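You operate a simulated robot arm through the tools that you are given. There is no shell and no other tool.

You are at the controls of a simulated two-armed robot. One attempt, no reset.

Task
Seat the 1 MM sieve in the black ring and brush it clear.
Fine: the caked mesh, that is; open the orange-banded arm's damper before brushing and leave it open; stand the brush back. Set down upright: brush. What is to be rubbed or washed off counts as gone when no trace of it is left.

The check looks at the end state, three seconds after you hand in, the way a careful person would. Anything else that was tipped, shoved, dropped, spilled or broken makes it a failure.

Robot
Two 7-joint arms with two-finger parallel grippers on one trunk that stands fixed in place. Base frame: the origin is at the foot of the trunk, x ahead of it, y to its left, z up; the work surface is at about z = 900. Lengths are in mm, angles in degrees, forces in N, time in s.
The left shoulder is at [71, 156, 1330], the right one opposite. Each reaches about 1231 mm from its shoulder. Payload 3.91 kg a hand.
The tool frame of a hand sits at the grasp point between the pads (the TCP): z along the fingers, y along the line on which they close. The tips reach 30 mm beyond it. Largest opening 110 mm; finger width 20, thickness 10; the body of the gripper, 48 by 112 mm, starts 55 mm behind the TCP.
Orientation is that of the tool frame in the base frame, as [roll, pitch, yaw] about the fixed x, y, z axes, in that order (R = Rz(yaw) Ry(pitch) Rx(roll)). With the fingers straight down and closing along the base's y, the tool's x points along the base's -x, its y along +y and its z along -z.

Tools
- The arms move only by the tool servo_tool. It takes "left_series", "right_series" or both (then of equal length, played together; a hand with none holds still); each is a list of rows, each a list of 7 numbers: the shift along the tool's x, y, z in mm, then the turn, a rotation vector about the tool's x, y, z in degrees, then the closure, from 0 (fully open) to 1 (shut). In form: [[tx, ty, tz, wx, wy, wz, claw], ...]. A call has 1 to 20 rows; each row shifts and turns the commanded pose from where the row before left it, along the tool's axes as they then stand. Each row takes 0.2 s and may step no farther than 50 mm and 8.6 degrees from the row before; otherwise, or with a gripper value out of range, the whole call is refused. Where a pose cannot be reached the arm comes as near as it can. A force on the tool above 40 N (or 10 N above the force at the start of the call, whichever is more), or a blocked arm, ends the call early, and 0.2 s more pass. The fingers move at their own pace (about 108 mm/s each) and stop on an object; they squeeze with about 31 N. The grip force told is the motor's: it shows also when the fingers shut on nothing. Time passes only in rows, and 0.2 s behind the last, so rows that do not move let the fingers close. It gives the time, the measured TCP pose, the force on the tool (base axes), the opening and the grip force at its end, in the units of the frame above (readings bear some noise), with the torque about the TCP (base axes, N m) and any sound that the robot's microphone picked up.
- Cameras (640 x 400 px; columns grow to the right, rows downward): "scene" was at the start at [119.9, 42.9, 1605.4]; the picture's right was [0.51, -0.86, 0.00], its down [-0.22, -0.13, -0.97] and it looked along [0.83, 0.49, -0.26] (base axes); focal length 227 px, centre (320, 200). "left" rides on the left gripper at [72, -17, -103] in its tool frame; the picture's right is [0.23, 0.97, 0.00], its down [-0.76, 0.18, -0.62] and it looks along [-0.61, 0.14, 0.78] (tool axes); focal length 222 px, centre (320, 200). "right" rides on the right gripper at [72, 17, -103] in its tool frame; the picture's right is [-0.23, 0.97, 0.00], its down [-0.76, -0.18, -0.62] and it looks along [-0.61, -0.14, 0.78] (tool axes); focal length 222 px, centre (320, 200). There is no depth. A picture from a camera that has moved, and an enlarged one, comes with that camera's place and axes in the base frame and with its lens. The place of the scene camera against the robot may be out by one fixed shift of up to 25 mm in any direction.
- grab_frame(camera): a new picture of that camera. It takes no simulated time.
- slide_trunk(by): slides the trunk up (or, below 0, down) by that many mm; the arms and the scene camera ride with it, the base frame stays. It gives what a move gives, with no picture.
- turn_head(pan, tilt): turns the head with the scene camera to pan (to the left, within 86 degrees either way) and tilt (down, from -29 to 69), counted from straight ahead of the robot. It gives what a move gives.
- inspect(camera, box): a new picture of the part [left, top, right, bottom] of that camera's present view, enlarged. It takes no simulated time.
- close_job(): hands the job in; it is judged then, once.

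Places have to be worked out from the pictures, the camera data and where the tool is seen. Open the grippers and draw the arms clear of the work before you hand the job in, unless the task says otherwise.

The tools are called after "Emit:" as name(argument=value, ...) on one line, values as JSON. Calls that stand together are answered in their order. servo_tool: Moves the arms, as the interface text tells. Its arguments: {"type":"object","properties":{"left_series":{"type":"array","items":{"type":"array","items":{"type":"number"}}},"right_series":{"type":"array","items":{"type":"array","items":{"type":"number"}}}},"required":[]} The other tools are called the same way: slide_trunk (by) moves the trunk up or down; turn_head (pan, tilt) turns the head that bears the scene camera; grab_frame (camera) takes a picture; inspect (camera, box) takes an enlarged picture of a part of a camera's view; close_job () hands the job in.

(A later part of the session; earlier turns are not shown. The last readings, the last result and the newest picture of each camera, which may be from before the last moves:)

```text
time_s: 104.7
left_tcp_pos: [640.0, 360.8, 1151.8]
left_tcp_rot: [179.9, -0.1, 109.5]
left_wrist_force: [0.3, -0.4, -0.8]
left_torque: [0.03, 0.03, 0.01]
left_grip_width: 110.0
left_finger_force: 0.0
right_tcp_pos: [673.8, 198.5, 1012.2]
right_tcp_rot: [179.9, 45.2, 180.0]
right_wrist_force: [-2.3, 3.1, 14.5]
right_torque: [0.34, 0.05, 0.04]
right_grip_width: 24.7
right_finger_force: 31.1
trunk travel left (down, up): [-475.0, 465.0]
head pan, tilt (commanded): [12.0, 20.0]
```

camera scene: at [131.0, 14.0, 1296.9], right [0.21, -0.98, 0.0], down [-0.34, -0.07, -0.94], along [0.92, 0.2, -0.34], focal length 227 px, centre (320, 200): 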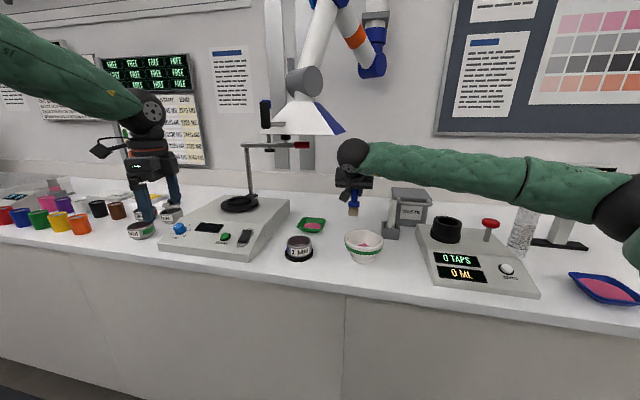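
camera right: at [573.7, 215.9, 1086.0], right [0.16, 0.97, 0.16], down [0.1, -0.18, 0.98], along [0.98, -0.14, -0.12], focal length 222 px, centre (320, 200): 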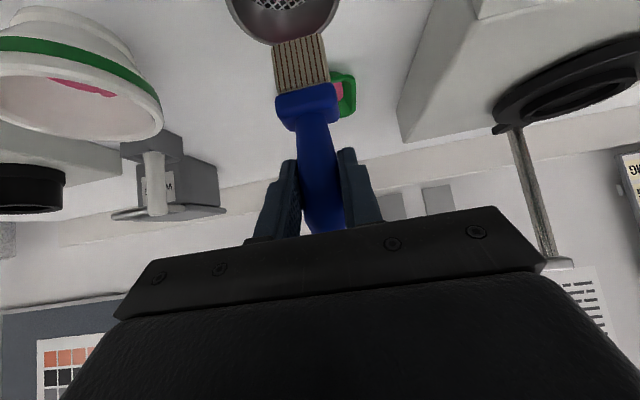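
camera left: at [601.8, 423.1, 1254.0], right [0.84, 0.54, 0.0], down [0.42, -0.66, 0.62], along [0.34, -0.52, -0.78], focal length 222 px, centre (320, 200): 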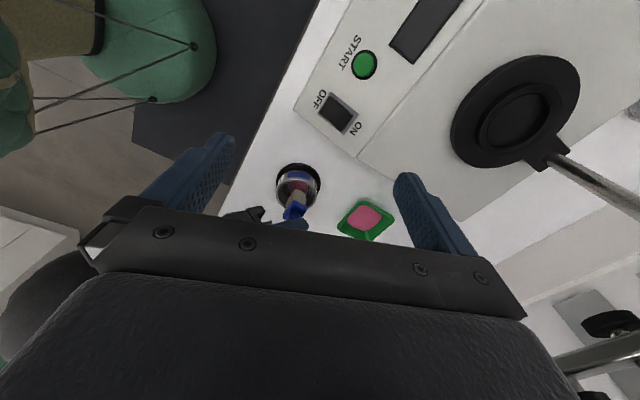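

About 12 N/mm stiffness; now at ~14 N. Easing 0.3 mm and stroking across from −13 to +13 mm in x at this depth.

Emit:
servo_tool(right_series=[[-0.2, 0, -0.2, 0, 0, 0, 1], [-2.65, 0, 2.65, 0, 0, 0, 1], [-2.65, 0, 2.65, 0, 0, 0, 1], [-2.65, 0, 2.65, 0, 0, 0, 1], [-2.65, 0, 2.65, 0, 0, 0, 1], [-2.65, 0, 2.65, 0, 0, 0, 1], [-2.65, 0, 2.65, 0, 0, 0, 1], [-2.65, 0, 2.65, 0, 0, 0, 1]])

Emit:
inspect(camera="left", box=[260, 150, 340, 225])

```text
time_s: 106.5
left_tcp_pos: [642.0, 359.4, 1149.7]
left_tcp_rot: [-179.8, -0.1, 109.5]
left_wrist_force: [-0.4, 0.2, 0.0]
left_torque: [-0.02, 0.0, 0.0]
left_grip_width: 110.1
left_finger_force: 0.1
right_tcp_pos: [701.7, 198.3, 1012.4]
right_tcp_rot: [-180.0, 44.9, -179.9]
right_wrist_force: [0.0, 0.2, 0.6]
right_torque: [0.04, 0.0, 0.04]
right_grip_width: 24.6
right_finger_force: 30.6
trunk travel left (down, up): [-475.0, 465.0]
head pan, tilt (commanded): [12.0, 20.0]
```

```text
5.33 times, centred on (300, 188) of left
camera zoom: at [602.5, 422.9, 1253.5], right [0.84, 0.54, 0.0], down [0.42, -0.66, 0.62], along [0.33, -0.52, -0.78], focal length 1185 px, centre (427, 267)
```

zoom: 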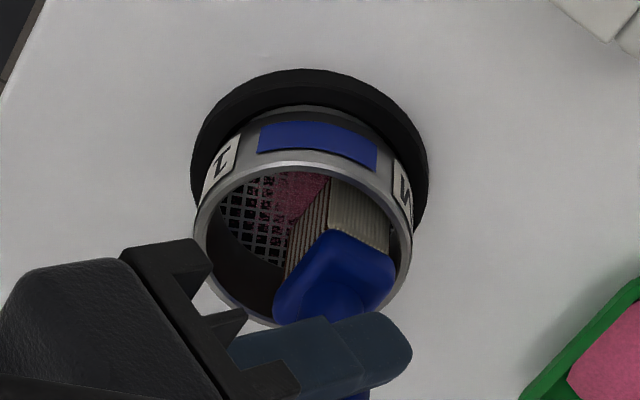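

I'll lift the brush out and look at the mesh and seat.

Emit:
servo_tool(right_series=[[4.2, 0, -4.2, 0, 0, 0, 1], [-7, 0, -7, 0, 0, 0, 1], [-14, 0, -14, 0, 0, 0, 1], [-14, -20, -14, 0, 0, 0, 1], [0, -40, 0, 0, 0, 0, 1], [0, 0, 0, 0, 0, 0, 1]])

Emit:
inspect(camera="left", box=[260, 150, 340, 225])

Emit:
inspect(camera="scene", box=[265, 200, 345, 270])

Emit:
grab_frame(camera="right")

```text
time_s: 107.9
left_tcp_pos: [642.2, 362.1, 1150.6]
left_tcp_rot: [-179.8, -0.1, 109.5]
left_wrist_force: [-1.0, 1.0, -0.3]
left_torque: [0.03, 0.0, -0.04]
left_grip_width: 109.8
left_finger_force: 0.0
right_tcp_pos: [693.6, 139.3, 1063.8]
right_tcp_rot: [-179.9, 45.0, -179.9]
right_wrist_force: [-0.1, 0.0, -0.5]
right_torque: [0.04, -0.02, 0.0]
right_grip_width: 24.6
right_finger_force: 30.9
trunk travel left (down, up): [-475.0, 465.0]
head pan, tilt (commanded): [12.0, 20.0]
```

```text
5.33 times, centred on (300, 188) of left
camera zoom: at [602.3, 424.8, 1252.9], right [0.84, 0.54, 0.0], down [0.42, -0.66, 0.62], along [0.33, -0.52, -0.78], focal length 1185 px, centre (427, 267)
```

zoom: 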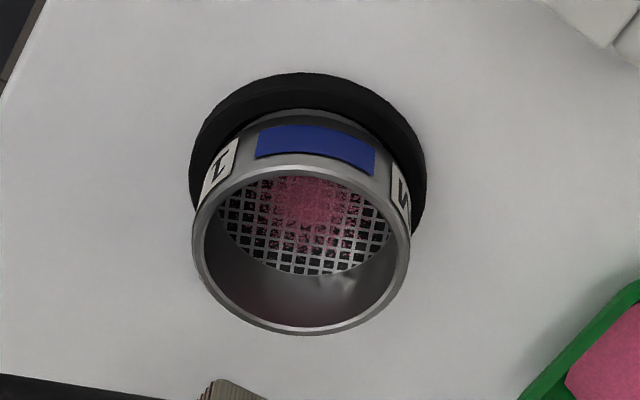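

```text
5.71 times, centred on (305, 235) of scene
camera zoom: at [130.6, 16.2, 1296.9], right [0.21, -0.98, 0.0], down [-0.34, -0.07, -0.94], along [0.92, 0.2, -0.34], focal length 1296 px, centre (406, 0)
```

zoom: 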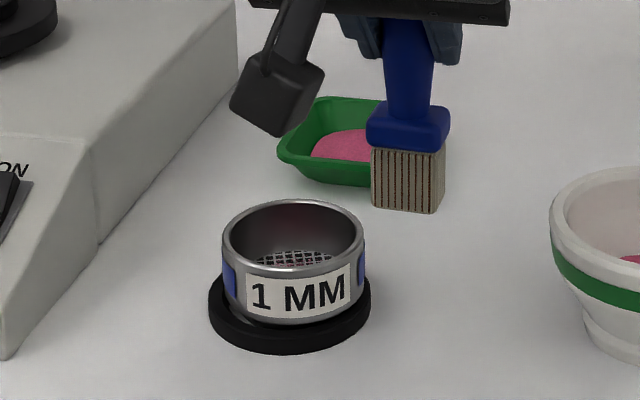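

```text
taken
camera right: at [569.5, 154.0, 1085.7], right [0.16, 0.97, 0.16], down [0.1, -0.18, 0.98], along [0.98, -0.14, -0.12], focal length 222 px, centre (320, 200)
```

right: 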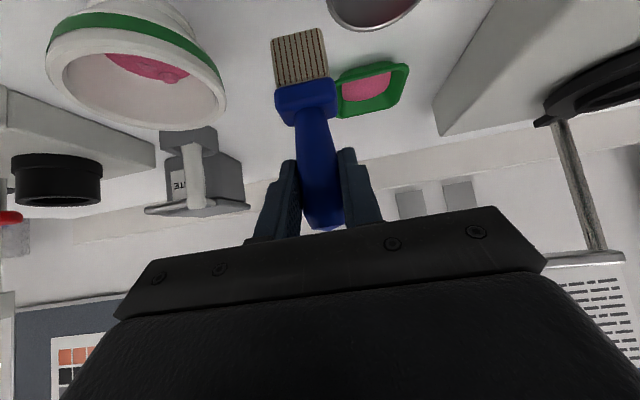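

Emit:
inspect(camera="left", box=[282, 168, 322, 208])

```text
10.00 times, centred on (302, 188) of left
camera zoom: at [602.3, 424.8, 1252.9], right [0.84, 0.54, 0.0], down [0.42, -0.66, 0.62], along [0.33, -0.52, -0.78], focal length 2221 px, centre (500, 320)
```

zoom: 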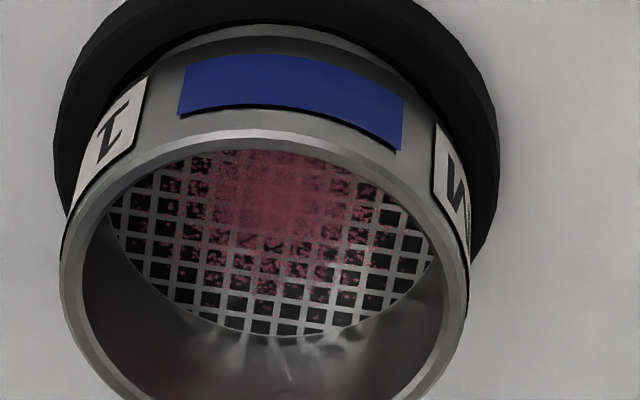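

The cake has thinned but remains, mostly toward the +y side. I'll return and brush more systematically, starting at y offset +4.

Emit:
servo_tool(right_series=[[2.2, 32, -2.2, 0, 0, 0, 1], [2.2, 32, -2.2, 0, 0, 0, 1], [0, 0, 0, 0, 0, 0, 1], [10.9, 0, 10.8, 0, 0, 0, 1], [10.9, 0, 10.8, 0, 0, 0, 1], [10.9, 0, 10.8, 0, 0, 0, 1], [1.4, 0, 1.4, 0, 0, 0, 1], [0.7, 0, 0.7, 0, 0, 0, 1]])

Emit:
inspect(camera="left", box=[260, 150, 340, 225])

```text
time_s: 109.7
left_tcp_pos: [640.3, 360.2, 1151.1]
left_tcp_rot: [-179.9, 0.0, 109.5]
left_wrist_force: [0.3, -0.3, -0.7]
left_torque: [0.01, -0.01, 0.01]
left_grip_width: 109.8
left_finger_force: 0.1
right_tcp_pos: [688.4, 203.9, 1014.0]
right_tcp_rot: [179.8, 45.2, 179.9]
right_wrist_force: [3.1, -1.7, 17.9]
right_torque: [-0.35, -0.39, 0.0]
right_grip_width: 24.6
right_finger_force: 31.1
trunk travel left (down, up): [-475.0, 465.0]
head pan, tilt (commanded): [12.0, 20.0]
```

```text
5.33 times, centred on (300, 188) of left
camera zoom: at [601.4, 422.9, 1254.4], right [0.84, 0.54, 0.0], down [0.42, -0.66, 0.62], along [0.34, -0.52, -0.78], focal length 1185 px, centre (427, 267)
```

zoom: 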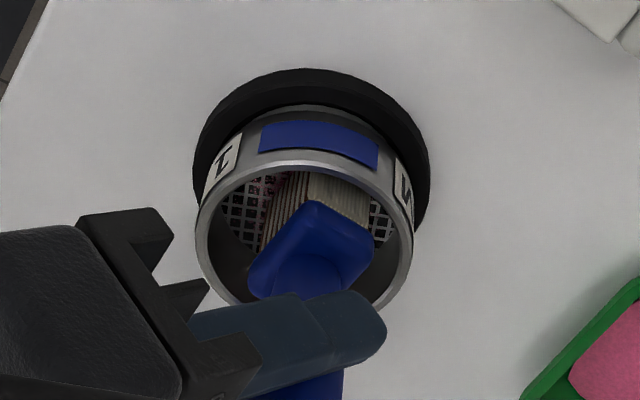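

Good contact (~18 N). Running back-and-forth strokes along x at this y.

Emit:
servo_tool(right_series=[[2.82, 0, -2.83, 0, 0, 0, 1], [2.82, 0, -2.83, 0, 0, 0, 1], [2.82, 0, -2.83, 0, 0, 0, 1], [2.4, 0, -2.4, 0, 0, 0, 1], [-2.82, 0, 2.83, 0, 0, 0, 1], [-2.82, 0, 2.83, 0, 0, 0, 1], [-2.82, 0, 2.83, 0, 0, 0, 1], [-2.82, 0, 2.83, 0, 0, 0, 1], [-2.82, 0, 2.83, 0, 0, 0, 1], [-2.82, 0, 2.83, 0, 0, 0, 1], [2.82, 0, -2.83, 0, 0, 0, 1], [2.82, 0, -2.83, 0, 0, 0, 1], [2.82, 0, -2.83, 0, 0, 0, 1]])

Emit:
inspect(camera="left", box=[260, 150, 340, 225])

```text
time_s: 112.5
left_tcp_pos: [642.0, 359.3, 1150.5]
left_tcp_rot: [-179.9, -0.1, 109.6]
left_wrist_force: [0.1, 0.3, -0.6]
left_torque: [0.03, 0.01, -0.01]
left_grip_width: 109.9
left_finger_force: 0.1
right_tcp_pos: [685.8, 203.4, 1011.6]
right_tcp_rot: [-180.0, 45.0, -180.0]
right_wrist_force: [0.2, -0.3, 3.2]
right_torque: [-0.08, -0.1, 0.02]
right_grip_width: 24.5
right_finger_force: 30.8
trunk travel left (down, up): [-475.0, 465.0]
head pan, tilt (commanded): [12.0, 20.0]
```

```text
5.33 times, centred on (300, 188) of left
camera zoom: at [602.2, 422.8, 1253.7], right [0.84, 0.54, 0.0], down [0.42, -0.66, 0.62], along [0.33, -0.52, -0.78], focal length 1185 px, centre (427, 267)
```

zoom: 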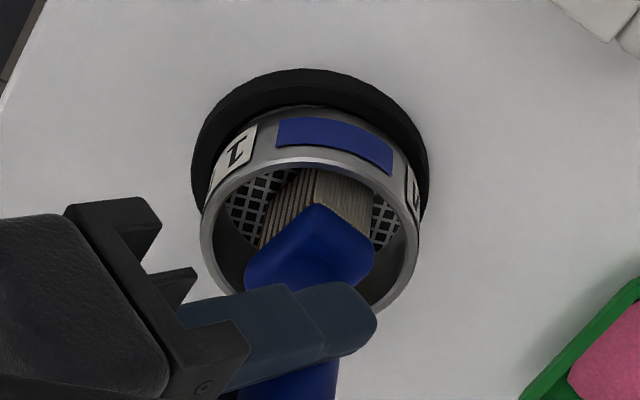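

The sieve has turned a few degrees in the ring. Let me check the brush's attitude in the right grip.

Emit:
inspect(camera="right", box=[220, 0, 420, 250])

Emit:
inspect(camera="scene", box=[260, 170, 350, 270])

```text
1.60 times, centred on (320, 125) of right
camera zoom: at [561.6, 218.4, 1033.3], right [0.16, 0.97, 0.16], down [0.1, -0.18, 0.98], along [0.98, -0.14, -0.12], focal length 355 px, centre (320, 320)
```

zoom: 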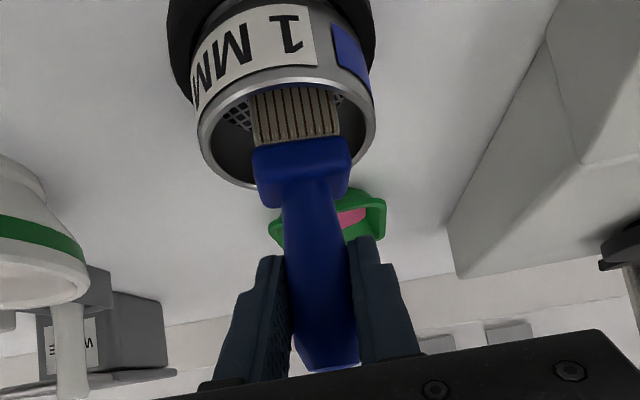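

```text
4.00 times, centred on (305, 220) of scene
camera zoom: at [130.4, 14.5, 1297.0], right [0.21, -0.98, 0.0], down [-0.33, -0.07, -0.94], along [0.92, 0.2, -0.34], focal length 907 px, centre (380, 120)
```

zoom: 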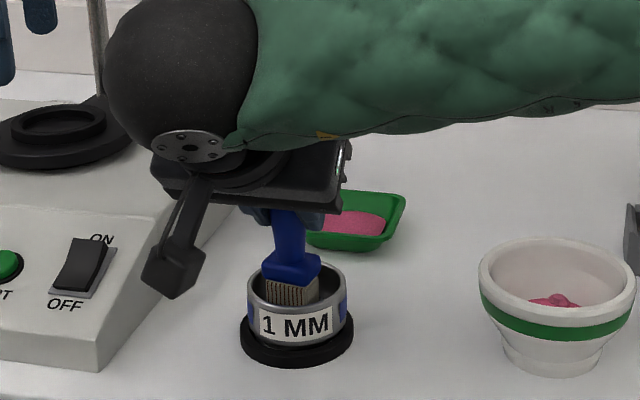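

Brush and sieve look fine, and the visible mesh left of the brush looks clean now. Pressing slightly deeper and stroking at y offset about +9.

Emit:
servo_tool(right_series=[[0.5, 2.5, 0.5, 0, 0, 0, 1], [0, 2.5, 0, 0, 0, 0, 1], [2.1, 0, -2.1, 0, 0, 0, 1], [2.1, 0, -2.1, 0, 0, 0, 1], [2.1, 0, -2.1, 0, 0, 0, 1], [-2.1, 0, 2.1, 0, 0, 0, 1], [-2.1, 0, 2.1, 0, 0, 0, 1], [-2.1, 0, 2.1, 0, 0, 0, 1], [-2.1, 0, 2.1, 0, 0, 0, 1], [-2.1, 0, 2.1, 0, 0, 0, 1], [2.1, 0, -2.1, 0, 0, 0, 1], [2.1, 0, -2.1, 0, 0, 0, 1]])

Emit:
inspect(camera="left", box=[260, 150, 340, 225])

```text
time_s: 115.1
left_tcp_pos: [641.8, 360.3, 1150.3]
left_tcp_rot: [180.0, 0.0, 109.5]
left_wrist_force: [-0.3, 0.3, -0.3]
left_torque: [-0.01, -0.01, 0.0]
left_grip_width: 110.1
left_finger_force: 0.1
right_tcp_pos: [684.9, 208.0, 1010.9]
right_tcp_rot: [179.9, 45.1, 180.0]
right_wrist_force: [4.2, -0.8, 14.9]
right_torque: [-0.1, -0.42, 0.02]
right_grip_width: 24.3
right_finger_force: 31.3
trunk travel left (down, up): [-475.0, 465.0]
head pan, tilt (commanded): [12.0, 20.0]
```

```text
5.33 times, centred on (300, 188) of left
camera zoom: at [602.0, 422.6, 1254.1], right [0.84, 0.54, 0.0], down [0.42, -0.66, 0.62], along [0.33, -0.52, -0.78], focal length 1185 px, centre (427, 267)
```

zoom: 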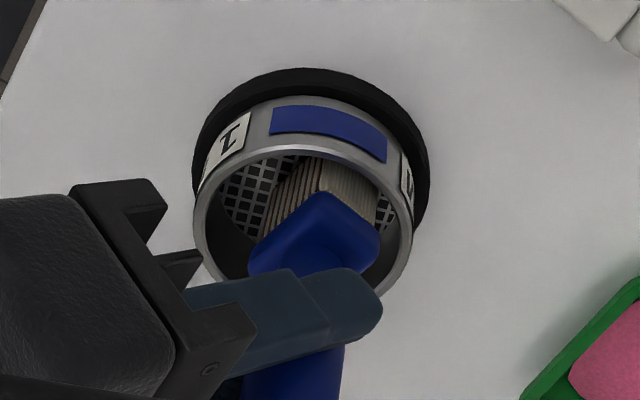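

The sieve has been nudged relative to the ring. Lifting off to examine the mesh and the seating.

Emit:
servo_tool(right_series=[[-2, -6, -2, 0, 0, 0, 1], [-7, 0, -7, 0, 0, 0, 1], [-14, 0, -14, 0, 0, 0, 1], [-14, -20, -14, 0, 0, 0, 1], [0, -45, 0, 0, 0, 0, 1], [0, 0, 0, 0, 0, 0, 1]])

Emit:
inspect(camera="left", box=[272, 160, 332, 212])

Emit:
inspect(camera="scene", box=[270, 210, 335, 270])

```text
time_s: 116.5
left_tcp_pos: [642.1, 362.0, 1148.8]
left_tcp_rot: [-179.9, 0.1, 109.6]
left_wrist_force: [0.4, 0.4, -0.6]
left_torque: [-0.04, 0.01, 0.03]
left_grip_width: 110.1
left_finger_force: 0.1
right_tcp_pos: [686.7, 138.8, 1064.0]
right_tcp_rot: [-179.9, 45.0, -179.8]
right_wrist_force: [-0.5, 0.6, -0.9]
right_torque: [-0.04, 0.0, -0.04]
right_grip_width: 24.6
right_finger_force: 31.0
trunk travel left (down, up): [-475.0, 465.0]
head pan, tilt (commanded): [12.0, 20.0]
```

```text
7.69 times, centred on (302, 186) of left
camera zoom: at [602.2, 425.0, 1252.8], right [0.84, 0.54, 0.0], down [0.42, -0.66, 0.62], along [0.33, -0.52, -0.78], focal length 1709 px, centre (458, 308)
```

zoom: 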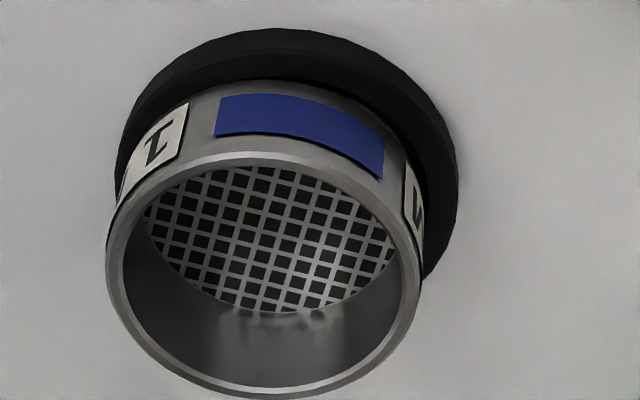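

```text
6.67 times, centred on (302, 240) of scene
camera zoom: at [130.6, 16.4, 1296.9], right [0.21, -0.98, 0.0], down [-0.34, -0.07, -0.94], along [0.92, 0.2, -0.34], focal length 1512 px, centre (437, -67)
```

zoom: 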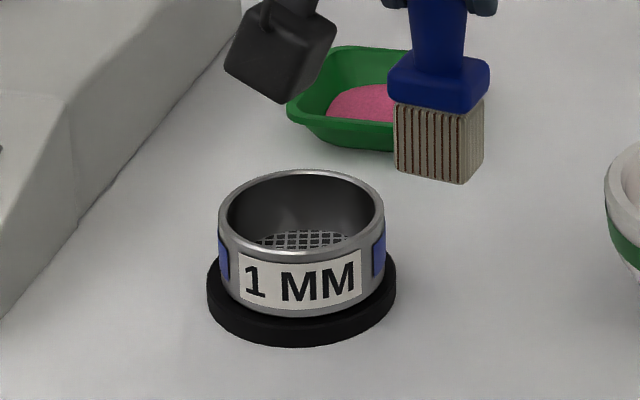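

The mesh now looks clear. I'll move the brush hand aside and bring the left camera closer above the sieve to check every part of the mesh and the seat.

Emit:
servo_tool(right_series=[[-27, -19.75, 27.1, 0, 0, 0, 1], [-27, -19.75, 27.1, 0, 0, 0, 1], [-27, -19.75, 27.1, 0, 0, 0, 1], [-27, -19.75, 27.1, 0, 0, 0, 1], [0, 0, 0, 0, 0, 0, 1]])

Emit:
servo_tool(left_series=[[-31.3, -4.9, 24.3, 0, 0, 0, 0], [-31.3, -4.9, 24.3, 0, 0, 0, 0], [-31.3, -4.9, 24.3, 0, 0, 0, 0], [0, 0, 0, 0, 0, 0, 0]])

Emit:
grab_frame(camera="left")

Emit:
inspect(camera="left", box=[270, 120, 360, 210])

Emit:
grab_frame(camera="right")

```text
time_s: 117.7
left_tcp_pos: [642.4, 359.4, 1149.4]
left_tcp_rot: [180.0, 0.0, 109.5]
left_wrist_force: [-0.8, 0.4, 0.8]
left_torque: [0.02, -0.02, -0.02]
left_grip_width: 110.0
left_finger_force: 0.1
right_tcp_pos: [839.8, 55.7, 1062.2]
right_tcp_rot: [-180.0, 45.0, -180.0]
right_wrist_force: [-0.2, 0.3, -0.1]
right_torque: [0.0, 0.01, -0.02]
right_grip_width: 24.4
right_finger_force: 31.5
trunk travel left (down, up): [-475.0, 465.0]
head pan, tilt (commanded): [12.0, 20.0]
```

```text
time_s: 118.7
left_tcp_pos: [656.7, 264.5, 1076.4]
left_tcp_rot: [179.9, -0.2, 109.5]
left_wrist_force: [-0.4, 0.7, 0.0]
left_torque: [0.02, -0.01, -0.03]
left_grip_width: 110.0
left_finger_force: 0.0
right_tcp_pos: [837.9, 57.0, 1062.3]
right_tcp_rot: [180.0, 45.0, -179.9]
right_wrist_force: [-0.2, 0.1, 0.5]
right_torque: [0.0, 0.01, -0.01]
right_grip_width: 24.5
right_finger_force: 31.0
trunk travel left (down, up): [-475.0, 465.0]
head pan, tilt (commanded): [12.0, 20.0]
```

```text
taken
camera left: at [617.2, 326.6, 1179.9], right [0.84, 0.54, 0.0], down [0.42, -0.66, 0.62], along [0.34, -0.52, -0.78], focal length 222 px, centre (320, 200)
```

left: 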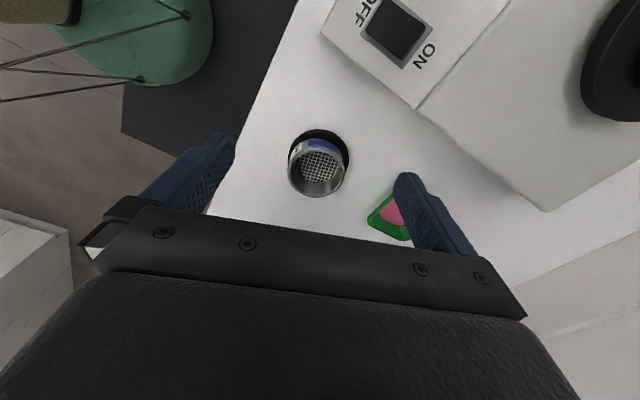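

```text
4.44 times, centred on (315, 165) of left
camera zoom: at [617.2, 326.6, 1179.9], right [0.84, 0.54, 0.0], down [0.42, -0.66, 0.62], along [0.34, -0.52, -0.78], focal length 987 px, centre (342, 356)
```

zoom: 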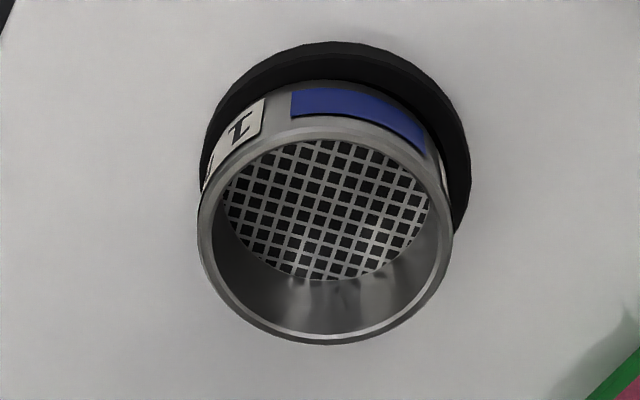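

```text
taken
camera right: at [713.7, 72.1, 1083.7], right [0.16, 0.97, 0.16], down [0.1, -0.18, 0.98], along [0.98, -0.14, -0.12], focal length 222 px, centre (320, 200)
```

right: 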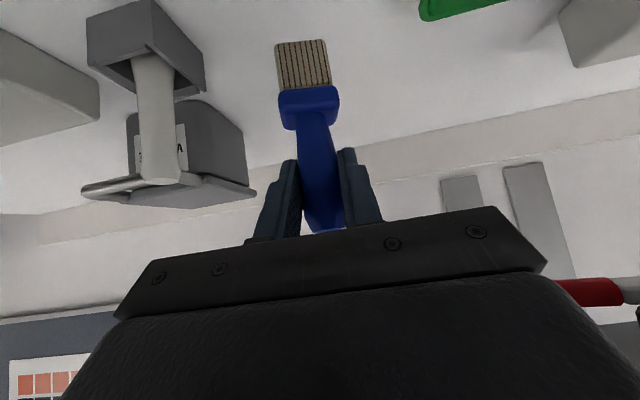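

Mesh appears completely clear from here. Let me zoom further on both the mesh and on the seating line between sieve and ring.

Emit:
inspect(camera="left", box=[295, 140, 340, 185])

Emit:
inspect(camera="scene", box=[282, 232, 318, 264])

```text
8.89 times, centred on (318, 162) of left
camera zoom: at [617.2, 326.6, 1179.9], right [0.84, 0.54, 0.0], down [0.42, -0.66, 0.62], along [0.34, -0.52, -0.78], focal length 1974 px, centre (342, 533)
```

zoom: 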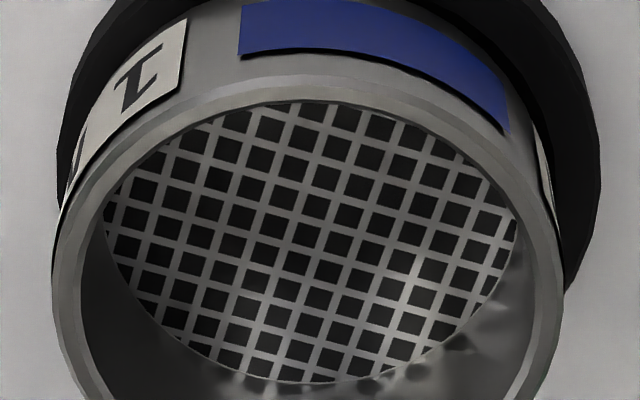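

```text
12.50 times, centred on (300, 248) of scene
camera zoom: at [129.5, 14.8, 1297.1], right [0.21, -0.98, 0.0], down [-0.33, -0.07, -0.94], along [0.92, 0.2, -0.34], focal length 2835 px, centre (570, -400)
```

zoom: 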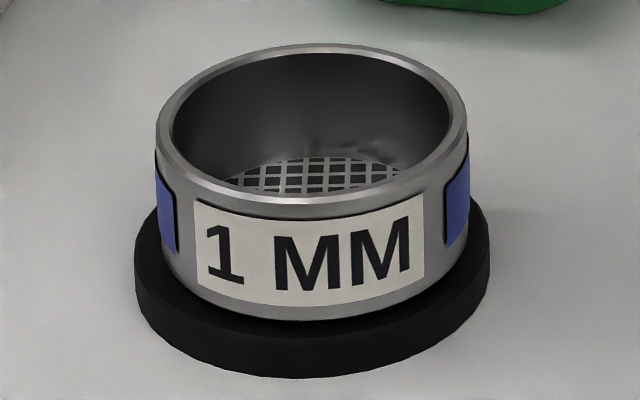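

No trace of pink anywhere on the mesh, and the sieve sits level in the ring. Now I return the brush to its spot (866, 60): move above, then lower.

Emit:
servo_tool(right_series=[[-9.7, 1.9, 9.7, 0, 0, 0, 1], [-9.7, 1.9, 9.7, 0, 0, 0, 1], [14.6, 0, 14.6, 0, 0, 0, 1], [14.6, 0, 14.6, 0, 0, 0, 1], [11, 0, 11, 0, 0, 0, 1], [0, 0, 0, 0, 0, 0, 1], [0, 0, 0, 0, 0, 0, 1]])

Emit:
grab_frame(camera="right")

Emit:
inspect(camera="scene", box=[300, 170, 420, 270])

```text
time_s: 120.3
left_tcp_pos: [658.1, 263.3, 1075.6]
left_tcp_rot: [-179.9, -0.2, 109.5]
left_wrist_force: [0.0, -0.4, -0.3]
left_torque: [-0.01, -0.01, -0.01]
left_grip_width: 109.8
left_finger_force: 0.1
right_tcp_pos: [866.6, 58.9, 1006.3]
right_tcp_rot: [-180.0, 45.0, -179.9]
right_wrist_force: [-0.2, -0.3, -0.8]
right_torque: [0.01, -0.02, 0.01]
right_grip_width: 24.3
right_finger_force: 31.0
trunk travel left (down, up): [-475.0, 465.0]
head pan, tilt (commanded): [12.0, 20.0]
```

```text
taken
camera right: at [742.1, 75.3, 1028.1], right [0.16, 0.97, 0.16], down [0.1, -0.18, 0.98], along [0.98, -0.14, -0.12], focal length 222 px, centre (320, 200)
```

right: 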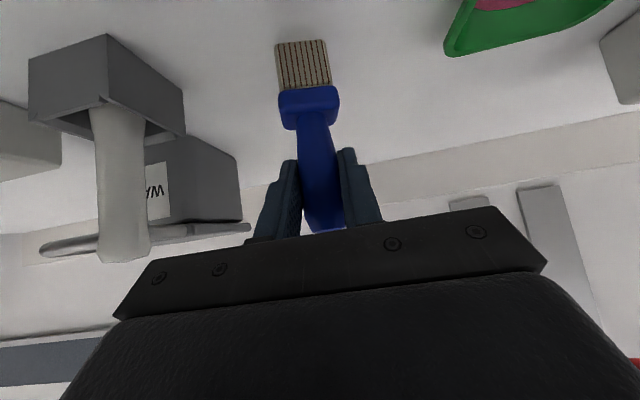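

```text
4.00 times, centred on (360, 220) of scene
camera zoom: at [130.9, 14.5, 1296.9], right [0.21, -0.98, 0.0], down [-0.34, -0.07, -0.94], along [0.92, 0.2, -0.34], focal length 907 px, centre (160, 120)
```

zoom: 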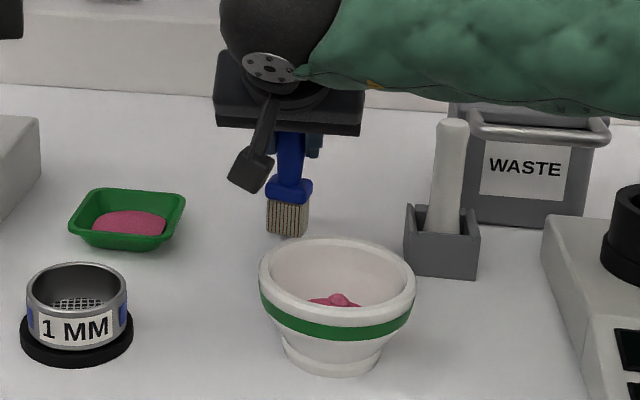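

Over the original spot. Lowering the last 13 mm slowly until the bristles touch the bench.

Emit:
servo_tool(right_series=[[2.12, 0.5, 2.12, 0, 0, 0, 1], [2.12, 0.5, 2.12, 0, 0, 0, 1], [2.12, 0, 2.12, 0, 0, 0, 1], [0.71, 0, 0.71, 0, 0, 0, 1], [0.71, 0, 0.71, 0, 0, 0, 1], [0, 0, 0, 0, 0, 0, 1]])

```text
time_s: 121.7
left_tcp_pos: [656.9, 262.9, 1077.0]
left_tcp_rot: [180.0, 0.0, 109.5]
left_wrist_force: [0.5, 0.7, 0.1]
left_torque: [-0.01, 0.02, 0.03]
left_grip_width: 110.2
left_finger_force: 0.0
right_tcp_pos: [864.4, 62.1, 996.8]
right_tcp_rot: [-180.0, 45.1, 180.0]
right_wrist_force: [4.5, 0.5, 14.1]
right_torque: [-0.07, -0.49, 0.04]
right_grip_width: 23.9
right_finger_force: 30.5
trunk travel left (down, up): [-475.0, 465.0]
head pan, tilt (commanded): [12.0, 20.0]
```

Contact at 14 N (brush has slipped a few mm lower in the grip). I'll ease off and check the brush is plumb before releasing.

Emit:
servo_tool(right_series=[[-0.6, 0, -0.6, 0, 0, 0, 1], [0, 0, 0, 0, 0, 0, 1]])

Emit:
inspect(camera="right", box=[240, 20, 400, 250])

Emit:
inspect(camera="scene", box=[330, 190, 390, 240])

Emit:
grab_frame(camera="left")

```text
time_s: 122.3
left_tcp_pos: [656.7, 263.5, 1076.7]
left_tcp_rot: [-180.0, -0.2, 109.5]
left_wrist_force: [-0.5, 0.3, -0.1]
left_torque: [0.0, 0.0, 0.0]
left_grip_width: 110.3
left_finger_force: 0.0
right_tcp_pos: [866.4, 62.3, 996.3]
right_tcp_rot: [179.9, 45.1, -179.9]
right_wrist_force: [4.1, 0.4, 15.7]
right_torque: [-0.08, -0.37, 0.0]
right_grip_width: 24.5
right_finger_force: 31.3
trunk travel left (down, up): [-475.0, 465.0]
head pan, tilt (commanded): [12.0, 20.0]
```

```text
1.74 times, centred on (320, 135) of right
camera zoom: at [741.1, 77.7, 1018.8], right [0.16, 0.97, 0.16], down [0.1, -0.18, 0.98], along [0.98, -0.14, -0.12], focal length 386 px, centre (320, 313)
```

zoom: 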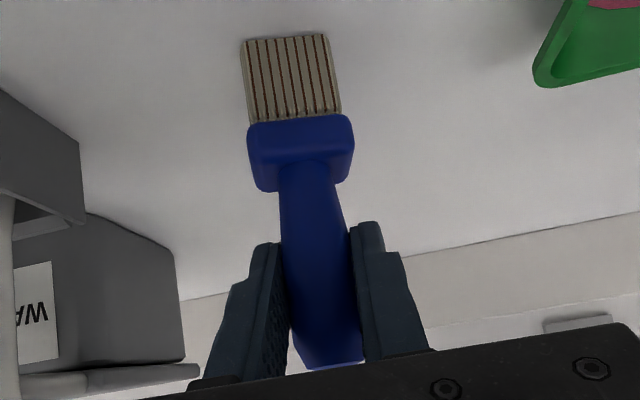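

```text
8.00 times, centred on (360, 215) of scene
camera zoom: at [129.6, 14.4, 1297.1], right [0.21, -0.98, 0.0], down [-0.33, -0.07, -0.94], along [0.92, 0.2, -0.34], focal length 1814 px, centre (0, 80)
```

zoom: 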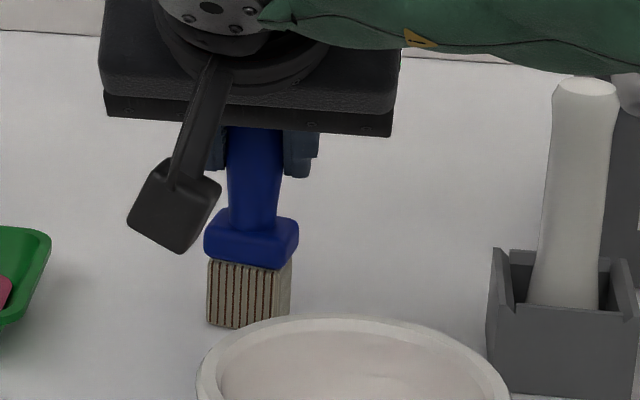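

```text
taken
camera left: at [617.3, 326.3, 1180.1], right [0.84, 0.54, 0.0], down [0.42, -0.66, 0.62], along [0.34, -0.52, -0.78], focal length 222 px, centre (320, 200)
```

left: 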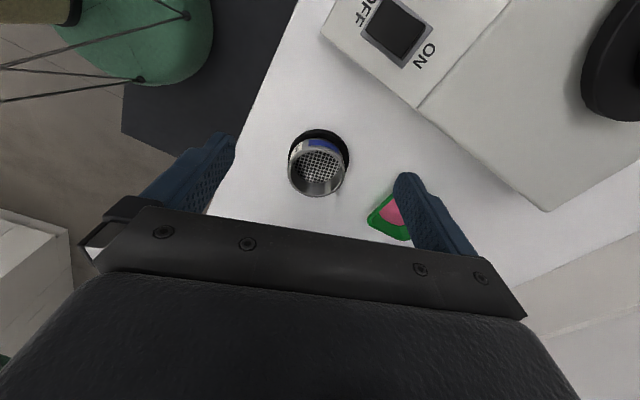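

Emit:
servo_tool(right_series=[[-0.7, 0, -0.7, 0, 0, 0, 1], [0, 0, 0, 0, 0, 0, 1]])

```text
time_s: 122.9
left_tcp_pos: [656.6, 263.6, 1076.3]
left_tcp_rot: [180.0, -0.2, 109.5]
left_wrist_force: [0.5, 0.5, -1.2]
left_torque: [0.02, -0.01, 0.0]
left_grip_width: 109.9
left_finger_force: 0.0
right_tcp_pos: [864.7, 62.5, 997.9]
right_tcp_rot: [-180.0, 44.9, -179.9]
right_wrist_force: [2.6, 0.0, 9.2]
right_torque: [-0.08, -0.23, -0.03]
right_grip_width: 24.6
right_finger_force: 30.5
trunk travel left (down, up): [-475.0, 465.0]
head pan, tilt (commanded): [12.0, 20.0]
```

Emit:
servo_tool(right_series=[[-0.5, 0, -0.5, 0, 0, 0, 1], [0, 0, 0, 0, 0, 0, 1]])

Emit:
servo_tool(right_series=[[0, 0, 0, 0, 0, 0, 0.74], [0, 0, 0, 0, 0, 0, 0.7], [0, 0, 0, 0, 0, 0, 0.65], [0, 0, 0, 0, 0, 0, 0.6]])

Emit:
grab_frame(camera="right")

```text
time_s: 123.5
left_tcp_pos: [657.1, 263.6, 1075.9]
left_tcp_rot: [-179.9, -0.2, 109.5]
left_wrist_force: [0.4, 0.3, 1.0]
left_torque: [0.0, -0.02, -0.01]
left_grip_width: 109.8
left_finger_force: 0.0
right_tcp_pos: [864.0, 62.5, 997.9]
right_tcp_rot: [-180.0, 44.9, -179.9]
right_wrist_force: [-1.6, -1.4, 2.2]
right_torque: [-0.12, 0.09, -0.05]
right_grip_width: 24.4
right_finger_force: 31.3
trunk travel left (down, up): [-475.0, 465.0]
head pan, tilt (commanded): [12.0, 20.0]
```

```text
time_s: 124.5
left_tcp_pos: [657.9, 262.9, 1075.8]
left_tcp_rot: [-179.9, -0.1, 109.5]
left_wrist_force: [-0.2, -0.8, 0.0]
left_torque: [0.03, -0.03, -0.02]
left_grip_width: 110.0
left_finger_force: 0.0
right_tcp_pos: [865.7, 63.4, 997.3]
right_tcp_rot: [-180.0, 45.0, 180.0]
right_wrist_force: [0.1, 0.3, 0.0]
right_torque: [-0.02, -0.03, -0.02]
right_grip_width: 44.2
right_finger_force: 0.1
trunk travel left (down, up): [-475.0, 465.0]
head pan, tilt (commanded): [12.0, 20.0]
```

```text
taken
camera right: at [741.5, 78.0, 1019.6], right [0.16, 0.97, 0.16], down [0.1, -0.18, 0.98], along [0.98, -0.14, -0.12], focal length 222 px, centre (320, 200)
```

right: 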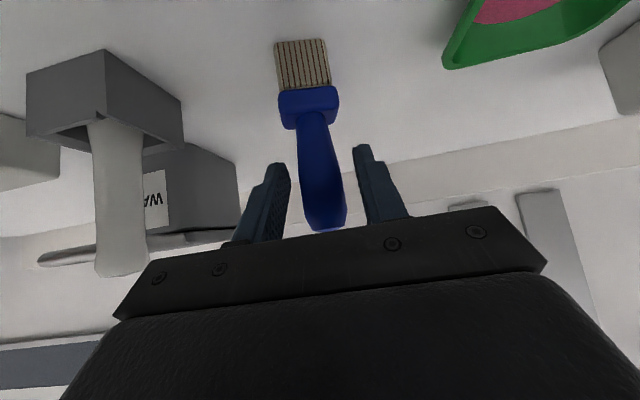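

The brush stands on its own. Opening fully and backing straight out along the finger direction.

Emit:
servo_tool(right_series=[[0, 0, 0, 0, 0, 0, 0.4], [0, 0, 0, 0, 0, 0, 0], [0, 0, 0, 0, 0, 0, 0], [0, 0, -20, 0, 0, 0, 0], [0, 0, -35, 0, 0, 0, 0], [0, 0, -40, 0, 0, 0, 0], [0, 0, -40, 0, 0, 0, 0], [0, 0, 0, 0, 0, 0, 0]])

Emit:
grab_frame(camera="right")

Emit:
inspect(camera="right", box=[270, 10, 370, 160])

Emit:
inspect(camera="scene", box=[300, 170, 420, 270])

```text
time_s: 126.3
left_tcp_pos: [658.8, 263.5, 1075.4]
left_tcp_rot: [-180.0, -0.2, 109.6]
left_wrist_force: [0.0, -0.5, -0.7]
left_torque: [0.03, 0.02, 0.0]
left_grip_width: 109.9
left_finger_force: 0.0
right_tcp_pos: [770.7, 65.3, 1089.5]
right_tcp_rot: [180.0, 45.1, -180.0]
right_wrist_force: [-0.2, 0.0, -0.5]
right_torque: [-0.03, 0.01, 0.0]
right_grip_width: 110.2
right_finger_force: 0.0
trunk travel left (down, up): [-475.0, 465.0]
head pan, tilt (commanded): [12.0, 20.0]
```

```text
taken
camera right: at [646.8, 80.7, 1112.7], right [0.16, 0.97, 0.16], down [0.1, -0.18, 0.98], along [0.98, -0.14, -0.12], focal length 222 px, centre (320, 200)
```

right: 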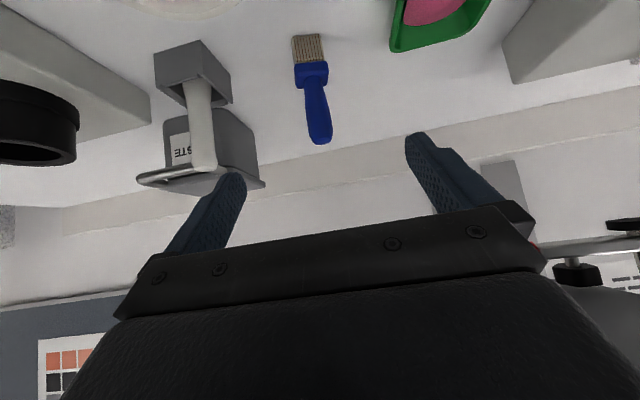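

```text
2.67 times, centred on (320, 85) of right
camera zoom: at [646.8, 80.7, 1112.7], right [0.16, 0.97, 0.16], down [0.1, -0.18, 0.98], along [0.98, -0.14, -0.12], focal length 592 px, centre (320, 507)
```

zoom: 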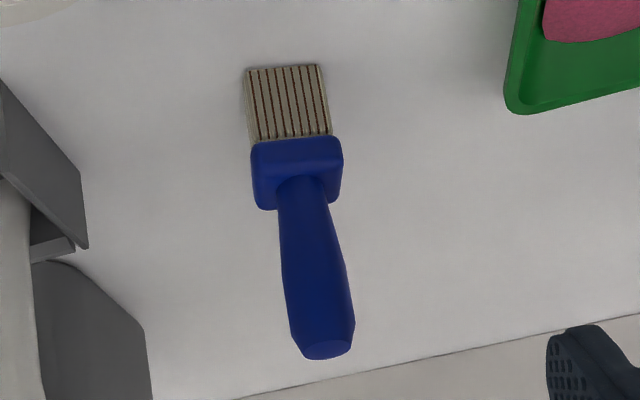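

```text
4.00 times, centred on (360, 220) of scene
camera zoom: at [131.3, 14.5, 1296.8], right [0.21, -0.98, 0.0], down [-0.34, -0.07, -0.94], along [0.92, 0.2, -0.34], focal length 907 px, centre (160, 120)
```

zoom: 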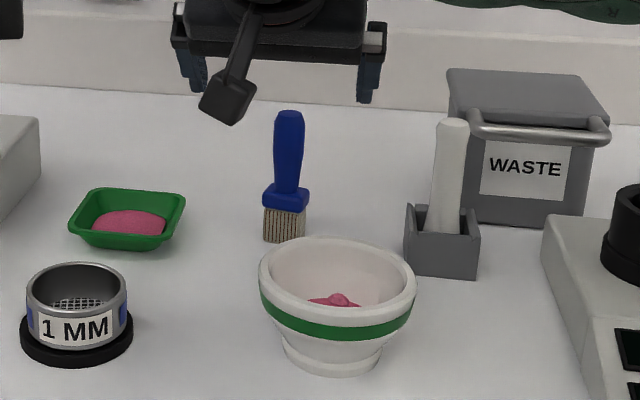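

The brush stands upright in its place. Next I swing the right camera around to see the remaining side of the mesh.

Emit:
servo_tool(right_series=[[18.8, -1.7, -42.4, 0, 0, 0, 0], [18.8, -1.7, -42.4, 0, 0, 0, 0], [18.8, -1.7, -42.4, 0, 0, 0, 0], [0, 0, 0, 0, 7.5, 0, 0], [0, 0, 0, 0, 7.5, 0, 0], [0, 0, 0, 0, 7.5, 0, 0], [0, 0, 0, 0, 7.5, 0, 0], [0, 0, 0, 0, 7.5, 0, 0], [0, 0, 0, 0, 7.5, 0, 0], [0, 0, 0, 0, 0, -7.5, 0], [0, 0, 0, 0, 0, -7.5, 0], [0, 0, 0, 0, 0, -7.5, 0], [0, 0, 0, 0, 0, -7.5, 0], [0, 0, 0, 0, 0, -7.5, 0], [0, 0, 0, 0, 0, -7.5, 0], [0, 0, 0, 0, 0, 0, 0]])

Emit:
grab_frame(camera="right")

```text
time_s: 129.7
left_tcp_pos: [657.1, 263.3, 1077.3]
left_tcp_rot: [180.0, -0.1, 109.4]
left_wrist_force: [-0.3, -1.5, 0.4]
left_torque: [0.01, 0.02, 0.01]
left_grip_width: 109.7
left_finger_force: 0.1
right_tcp_pos: [641.2, 57.2, 1145.1]
right_tcp_rot: [-180.0, 0.0, -134.8]
right_wrist_force: [-0.6, -0.3, 0.3]
right_torque: [0.0, 0.05, -0.01]
right_grip_width: 110.1
right_finger_force: 0.1
trunk travel left (down, up): [-475.0, 465.0]
head pan, tilt (commanded): [12.0, 20.0]
```

```text
taken
camera right: at [578.3, 15.9, 1247.1], right [-0.53, 0.85, 0.0], down [0.66, 0.41, 0.62], along [0.53, 0.33, -0.78], focal length 222 px, centre (320, 200)
```

right: 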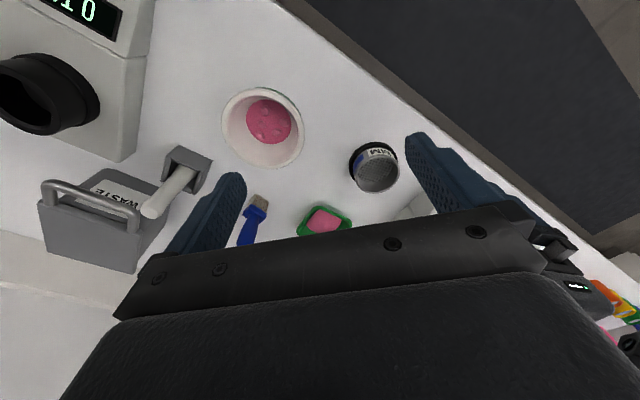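

Emit:
inspect(camera="right", box=[340, 130, 410, 200])

Emit:
inspect(camera="right", box=[225, 175, 295, 250])

```text
5.71 times, centred on (375, 165) of right
camera zoom: at [578.3, 15.9, 1247.1], right [-0.53, 0.85, 0.0], down [0.66, 0.41, 0.62], along [0.53, 0.33, -0.78], focal length 1269 px, centre (6, 400)
```

zoom: 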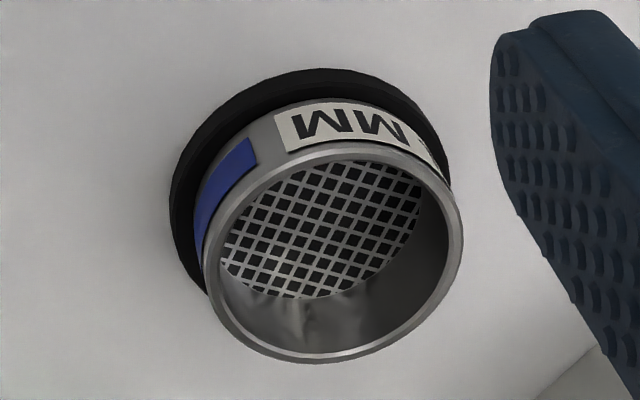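

```text
5.33 times, centred on (260, 212) of right
camera zoom: at [578.3, 15.9, 1247.1], right [-0.53, 0.85, 0.0], down [0.66, 0.41, 0.62], along [0.53, 0.33, -0.78], focal length 1185 px, centre (640, 133)
```

zoom: 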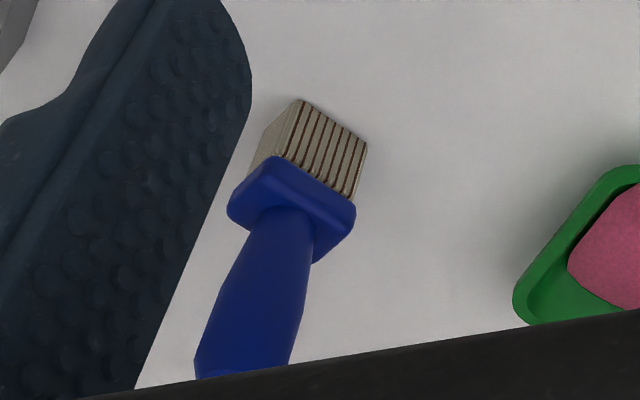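

The mesh is spotless from both sides, the brush stands upright, and comparing rim ellipses the sieve now sits level in the ring (the brushing pressed it fully home). Now I'll withdraw both hands and raise the trunk back to check how far the hood was displaced from its original place.

Emit:
servo_tool(left_series=[[38.3, -18.3, -5, 0, 0, 0, 0], [38.3, -18.3, -5, 0, 0, 0, 0], [38.3, -18.3, -5, 0, 0, 0, 0], [38.3, -18.3, -5, 0, 0, 0, 0], [0, 0, 0, 0, 0, 0, 0]], right_series=[[38.9, 3.6, 0, 0, 0, 0, 0], [38.9, 3.6, 0, 0, 0, 0, 0], [38.9, 3.6, 0, 0, 0, 0, 0], [38.9, 3.6, 0, 0, 0, 0, 0], [0, 0, 0, 0, 0, 0, 0]])

Emit:
slide_trunk(by=300)

Emit:
turn_head(pan=12, tilt=10)

Emit:
grab_frame(camera="scene")

Emit:
inspect(camera="scene", box=[250, 120, 400, 290])

```text
time_s: 130.9
left_tcp_pos: [539.2, 385.3, 1093.5]
left_tcp_rot: [-179.9, -0.3, 109.4]
left_wrist_force: [0.2, 0.4, -0.8]
left_torque: [0.0, 0.01, 0.02]
left_grip_width: 110.1
left_finger_force: 0.1
right_tcp_pos: [525.4, -42.2, 1142.2]
right_tcp_rot: [179.8, -0.1, -135.1]
right_wrist_force: [0.4, 0.0, -0.4]
right_torque: [-0.01, 0.0, -0.01]
right_grip_width: 110.1
right_finger_force: 0.1
trunk travel left (down, up): [-475.0, 465.0]
head pan, tilt (commanded): [12.0, 20.0]
```

```text
time_s: 133.9
left_tcp_pos: [537.9, 385.0, 1393.6]
left_tcp_rot: [-179.9, -0.1, 109.4]
left_wrist_force: [0.0, 0.2, 0.3]
left_torque: [0.03, -0.03, 0.0]
left_grip_width: 109.8
left_finger_force: 0.0
right_tcp_pos: [525.1, -42.5, 1443.1]
right_tcp_rot: [180.0, 0.0, -134.9]
right_wrist_force: [0.4, 0.0, -0.2]
right_torque: [0.01, 0.04, 0.0]
right_grip_width: 109.9
right_finger_force: 0.0
trunk travel left (down, up): [-775.0, 165.0]
head pan, tilt (commanded): [12.0, 20.0]
```

```text
time_s: 134.6
left_tcp_pos: [537.4, 386.4, 1394.2]
left_tcp_rot: [180.0, 0.0, 109.5]
left_wrist_force: [0.1, -0.8, -0.4]
left_torque: [-0.01, -0.01, -0.02]
left_grip_width: 110.1
left_finger_force: 0.0
right_tcp_pos: [523.4, -43.6, 1442.7]
right_tcp_rot: [-179.9, 0.0, -134.9]
right_wrist_force: [0.4, 0.4, 0.3]
right_torque: [-0.03, 0.01, 0.01]
right_grip_width: 109.9
right_finger_force: 0.2
trunk travel left (down, up): [-775.0, 165.0]
head pan, tilt (commanded): [12.0, 10.0]
```

```text
taken
camera scene: at [130.5, 14.5, 1613.2], right [0.21, -0.98, 0.0], down [-0.17, -0.04, -0.98], along [0.96, 0.2, -0.17], focal length 227 px, centre (320, 200)
```

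scene: 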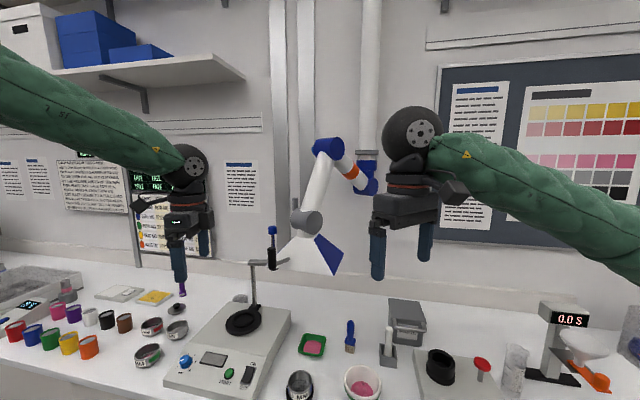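

```text
2.35 times, centred on (325, 205) of scene
camera zoom: at [130.5, 14.5, 1613.2], right [0.21, -0.98, 0.0], down [-0.17, -0.04, -0.98], along [0.96, 0.2, -0.17], focal length 534 px, centre (308, 188)
```

zoom: 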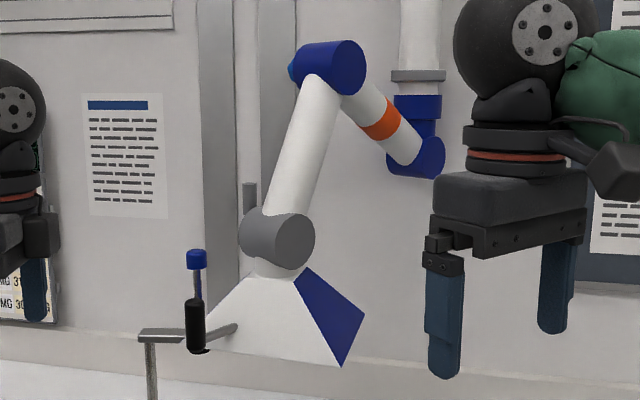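

Compared with the start, the hood's grip has been displaced about (+21, +42) mm by that bump. The hood handle is made for repositioning, so I'll gently put it back: first bring the left hand above the handle with matching yaw.

Emit:
servo_tool(left_series=[[0, 0, 0, 0, 0, -7.2, 0], [0, 0, 0, 0, 0, -7.2, 0], [0, 0, 0, 0, 0, -7.2, 0], [0, 0, 0, 0, 0, -7.2, 0], [0, 0, 0, 0, 0, -7.2, 0], [0, 0, -10, 0, 0, -7, 0], [0, 0, -10, 0, 0, 0, 0], [0, 0, 0, 0, 0, 0, 0]])

Emit:
grab_frame(camera="left")

```text
time_s: 136.4
left_tcp_pos: [538.7, 397.0, 1417.1]
left_tcp_rot: [-179.8, -0.1, 152.2]
left_wrist_force: [0.8, 0.1, 0.7]
left_torque: [0.0, -0.01, 0.03]
left_grip_width: 110.3
left_finger_force: 0.1
left hand out of reach, approached as far as the arm can: row 6
right_tcp_pos: [525.2, -44.0, 1442.7]
right_tcp_rot: [-180.0, 0.0, -134.9]
right_wrist_force: [-0.2, -0.1, 0.4]
right_torque: [0.01, 0.03, 0.0]
right_grip_width: 110.1
right_finger_force: 0.0
trunk travel left (down, up): [-775.0, 165.0]
head pan, tilt (commanded): [12.0, 10.0]
```

```text
taken
camera left: at [466.7, 416.2, 1520.8], right [0.25, 0.97, 0.0], down [0.76, -0.2, 0.62], along [0.6, -0.16, -0.78], focal length 222 px, centre (320, 200)
```

left: 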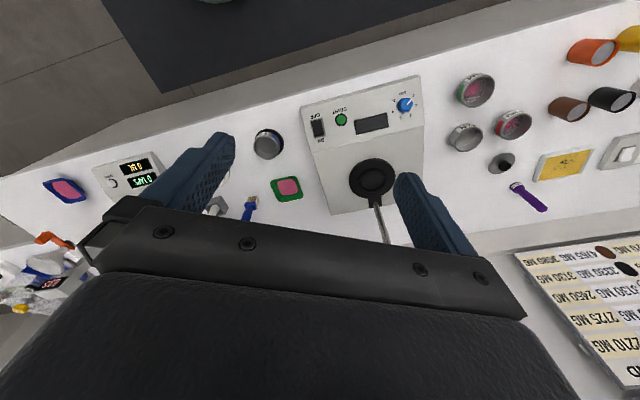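

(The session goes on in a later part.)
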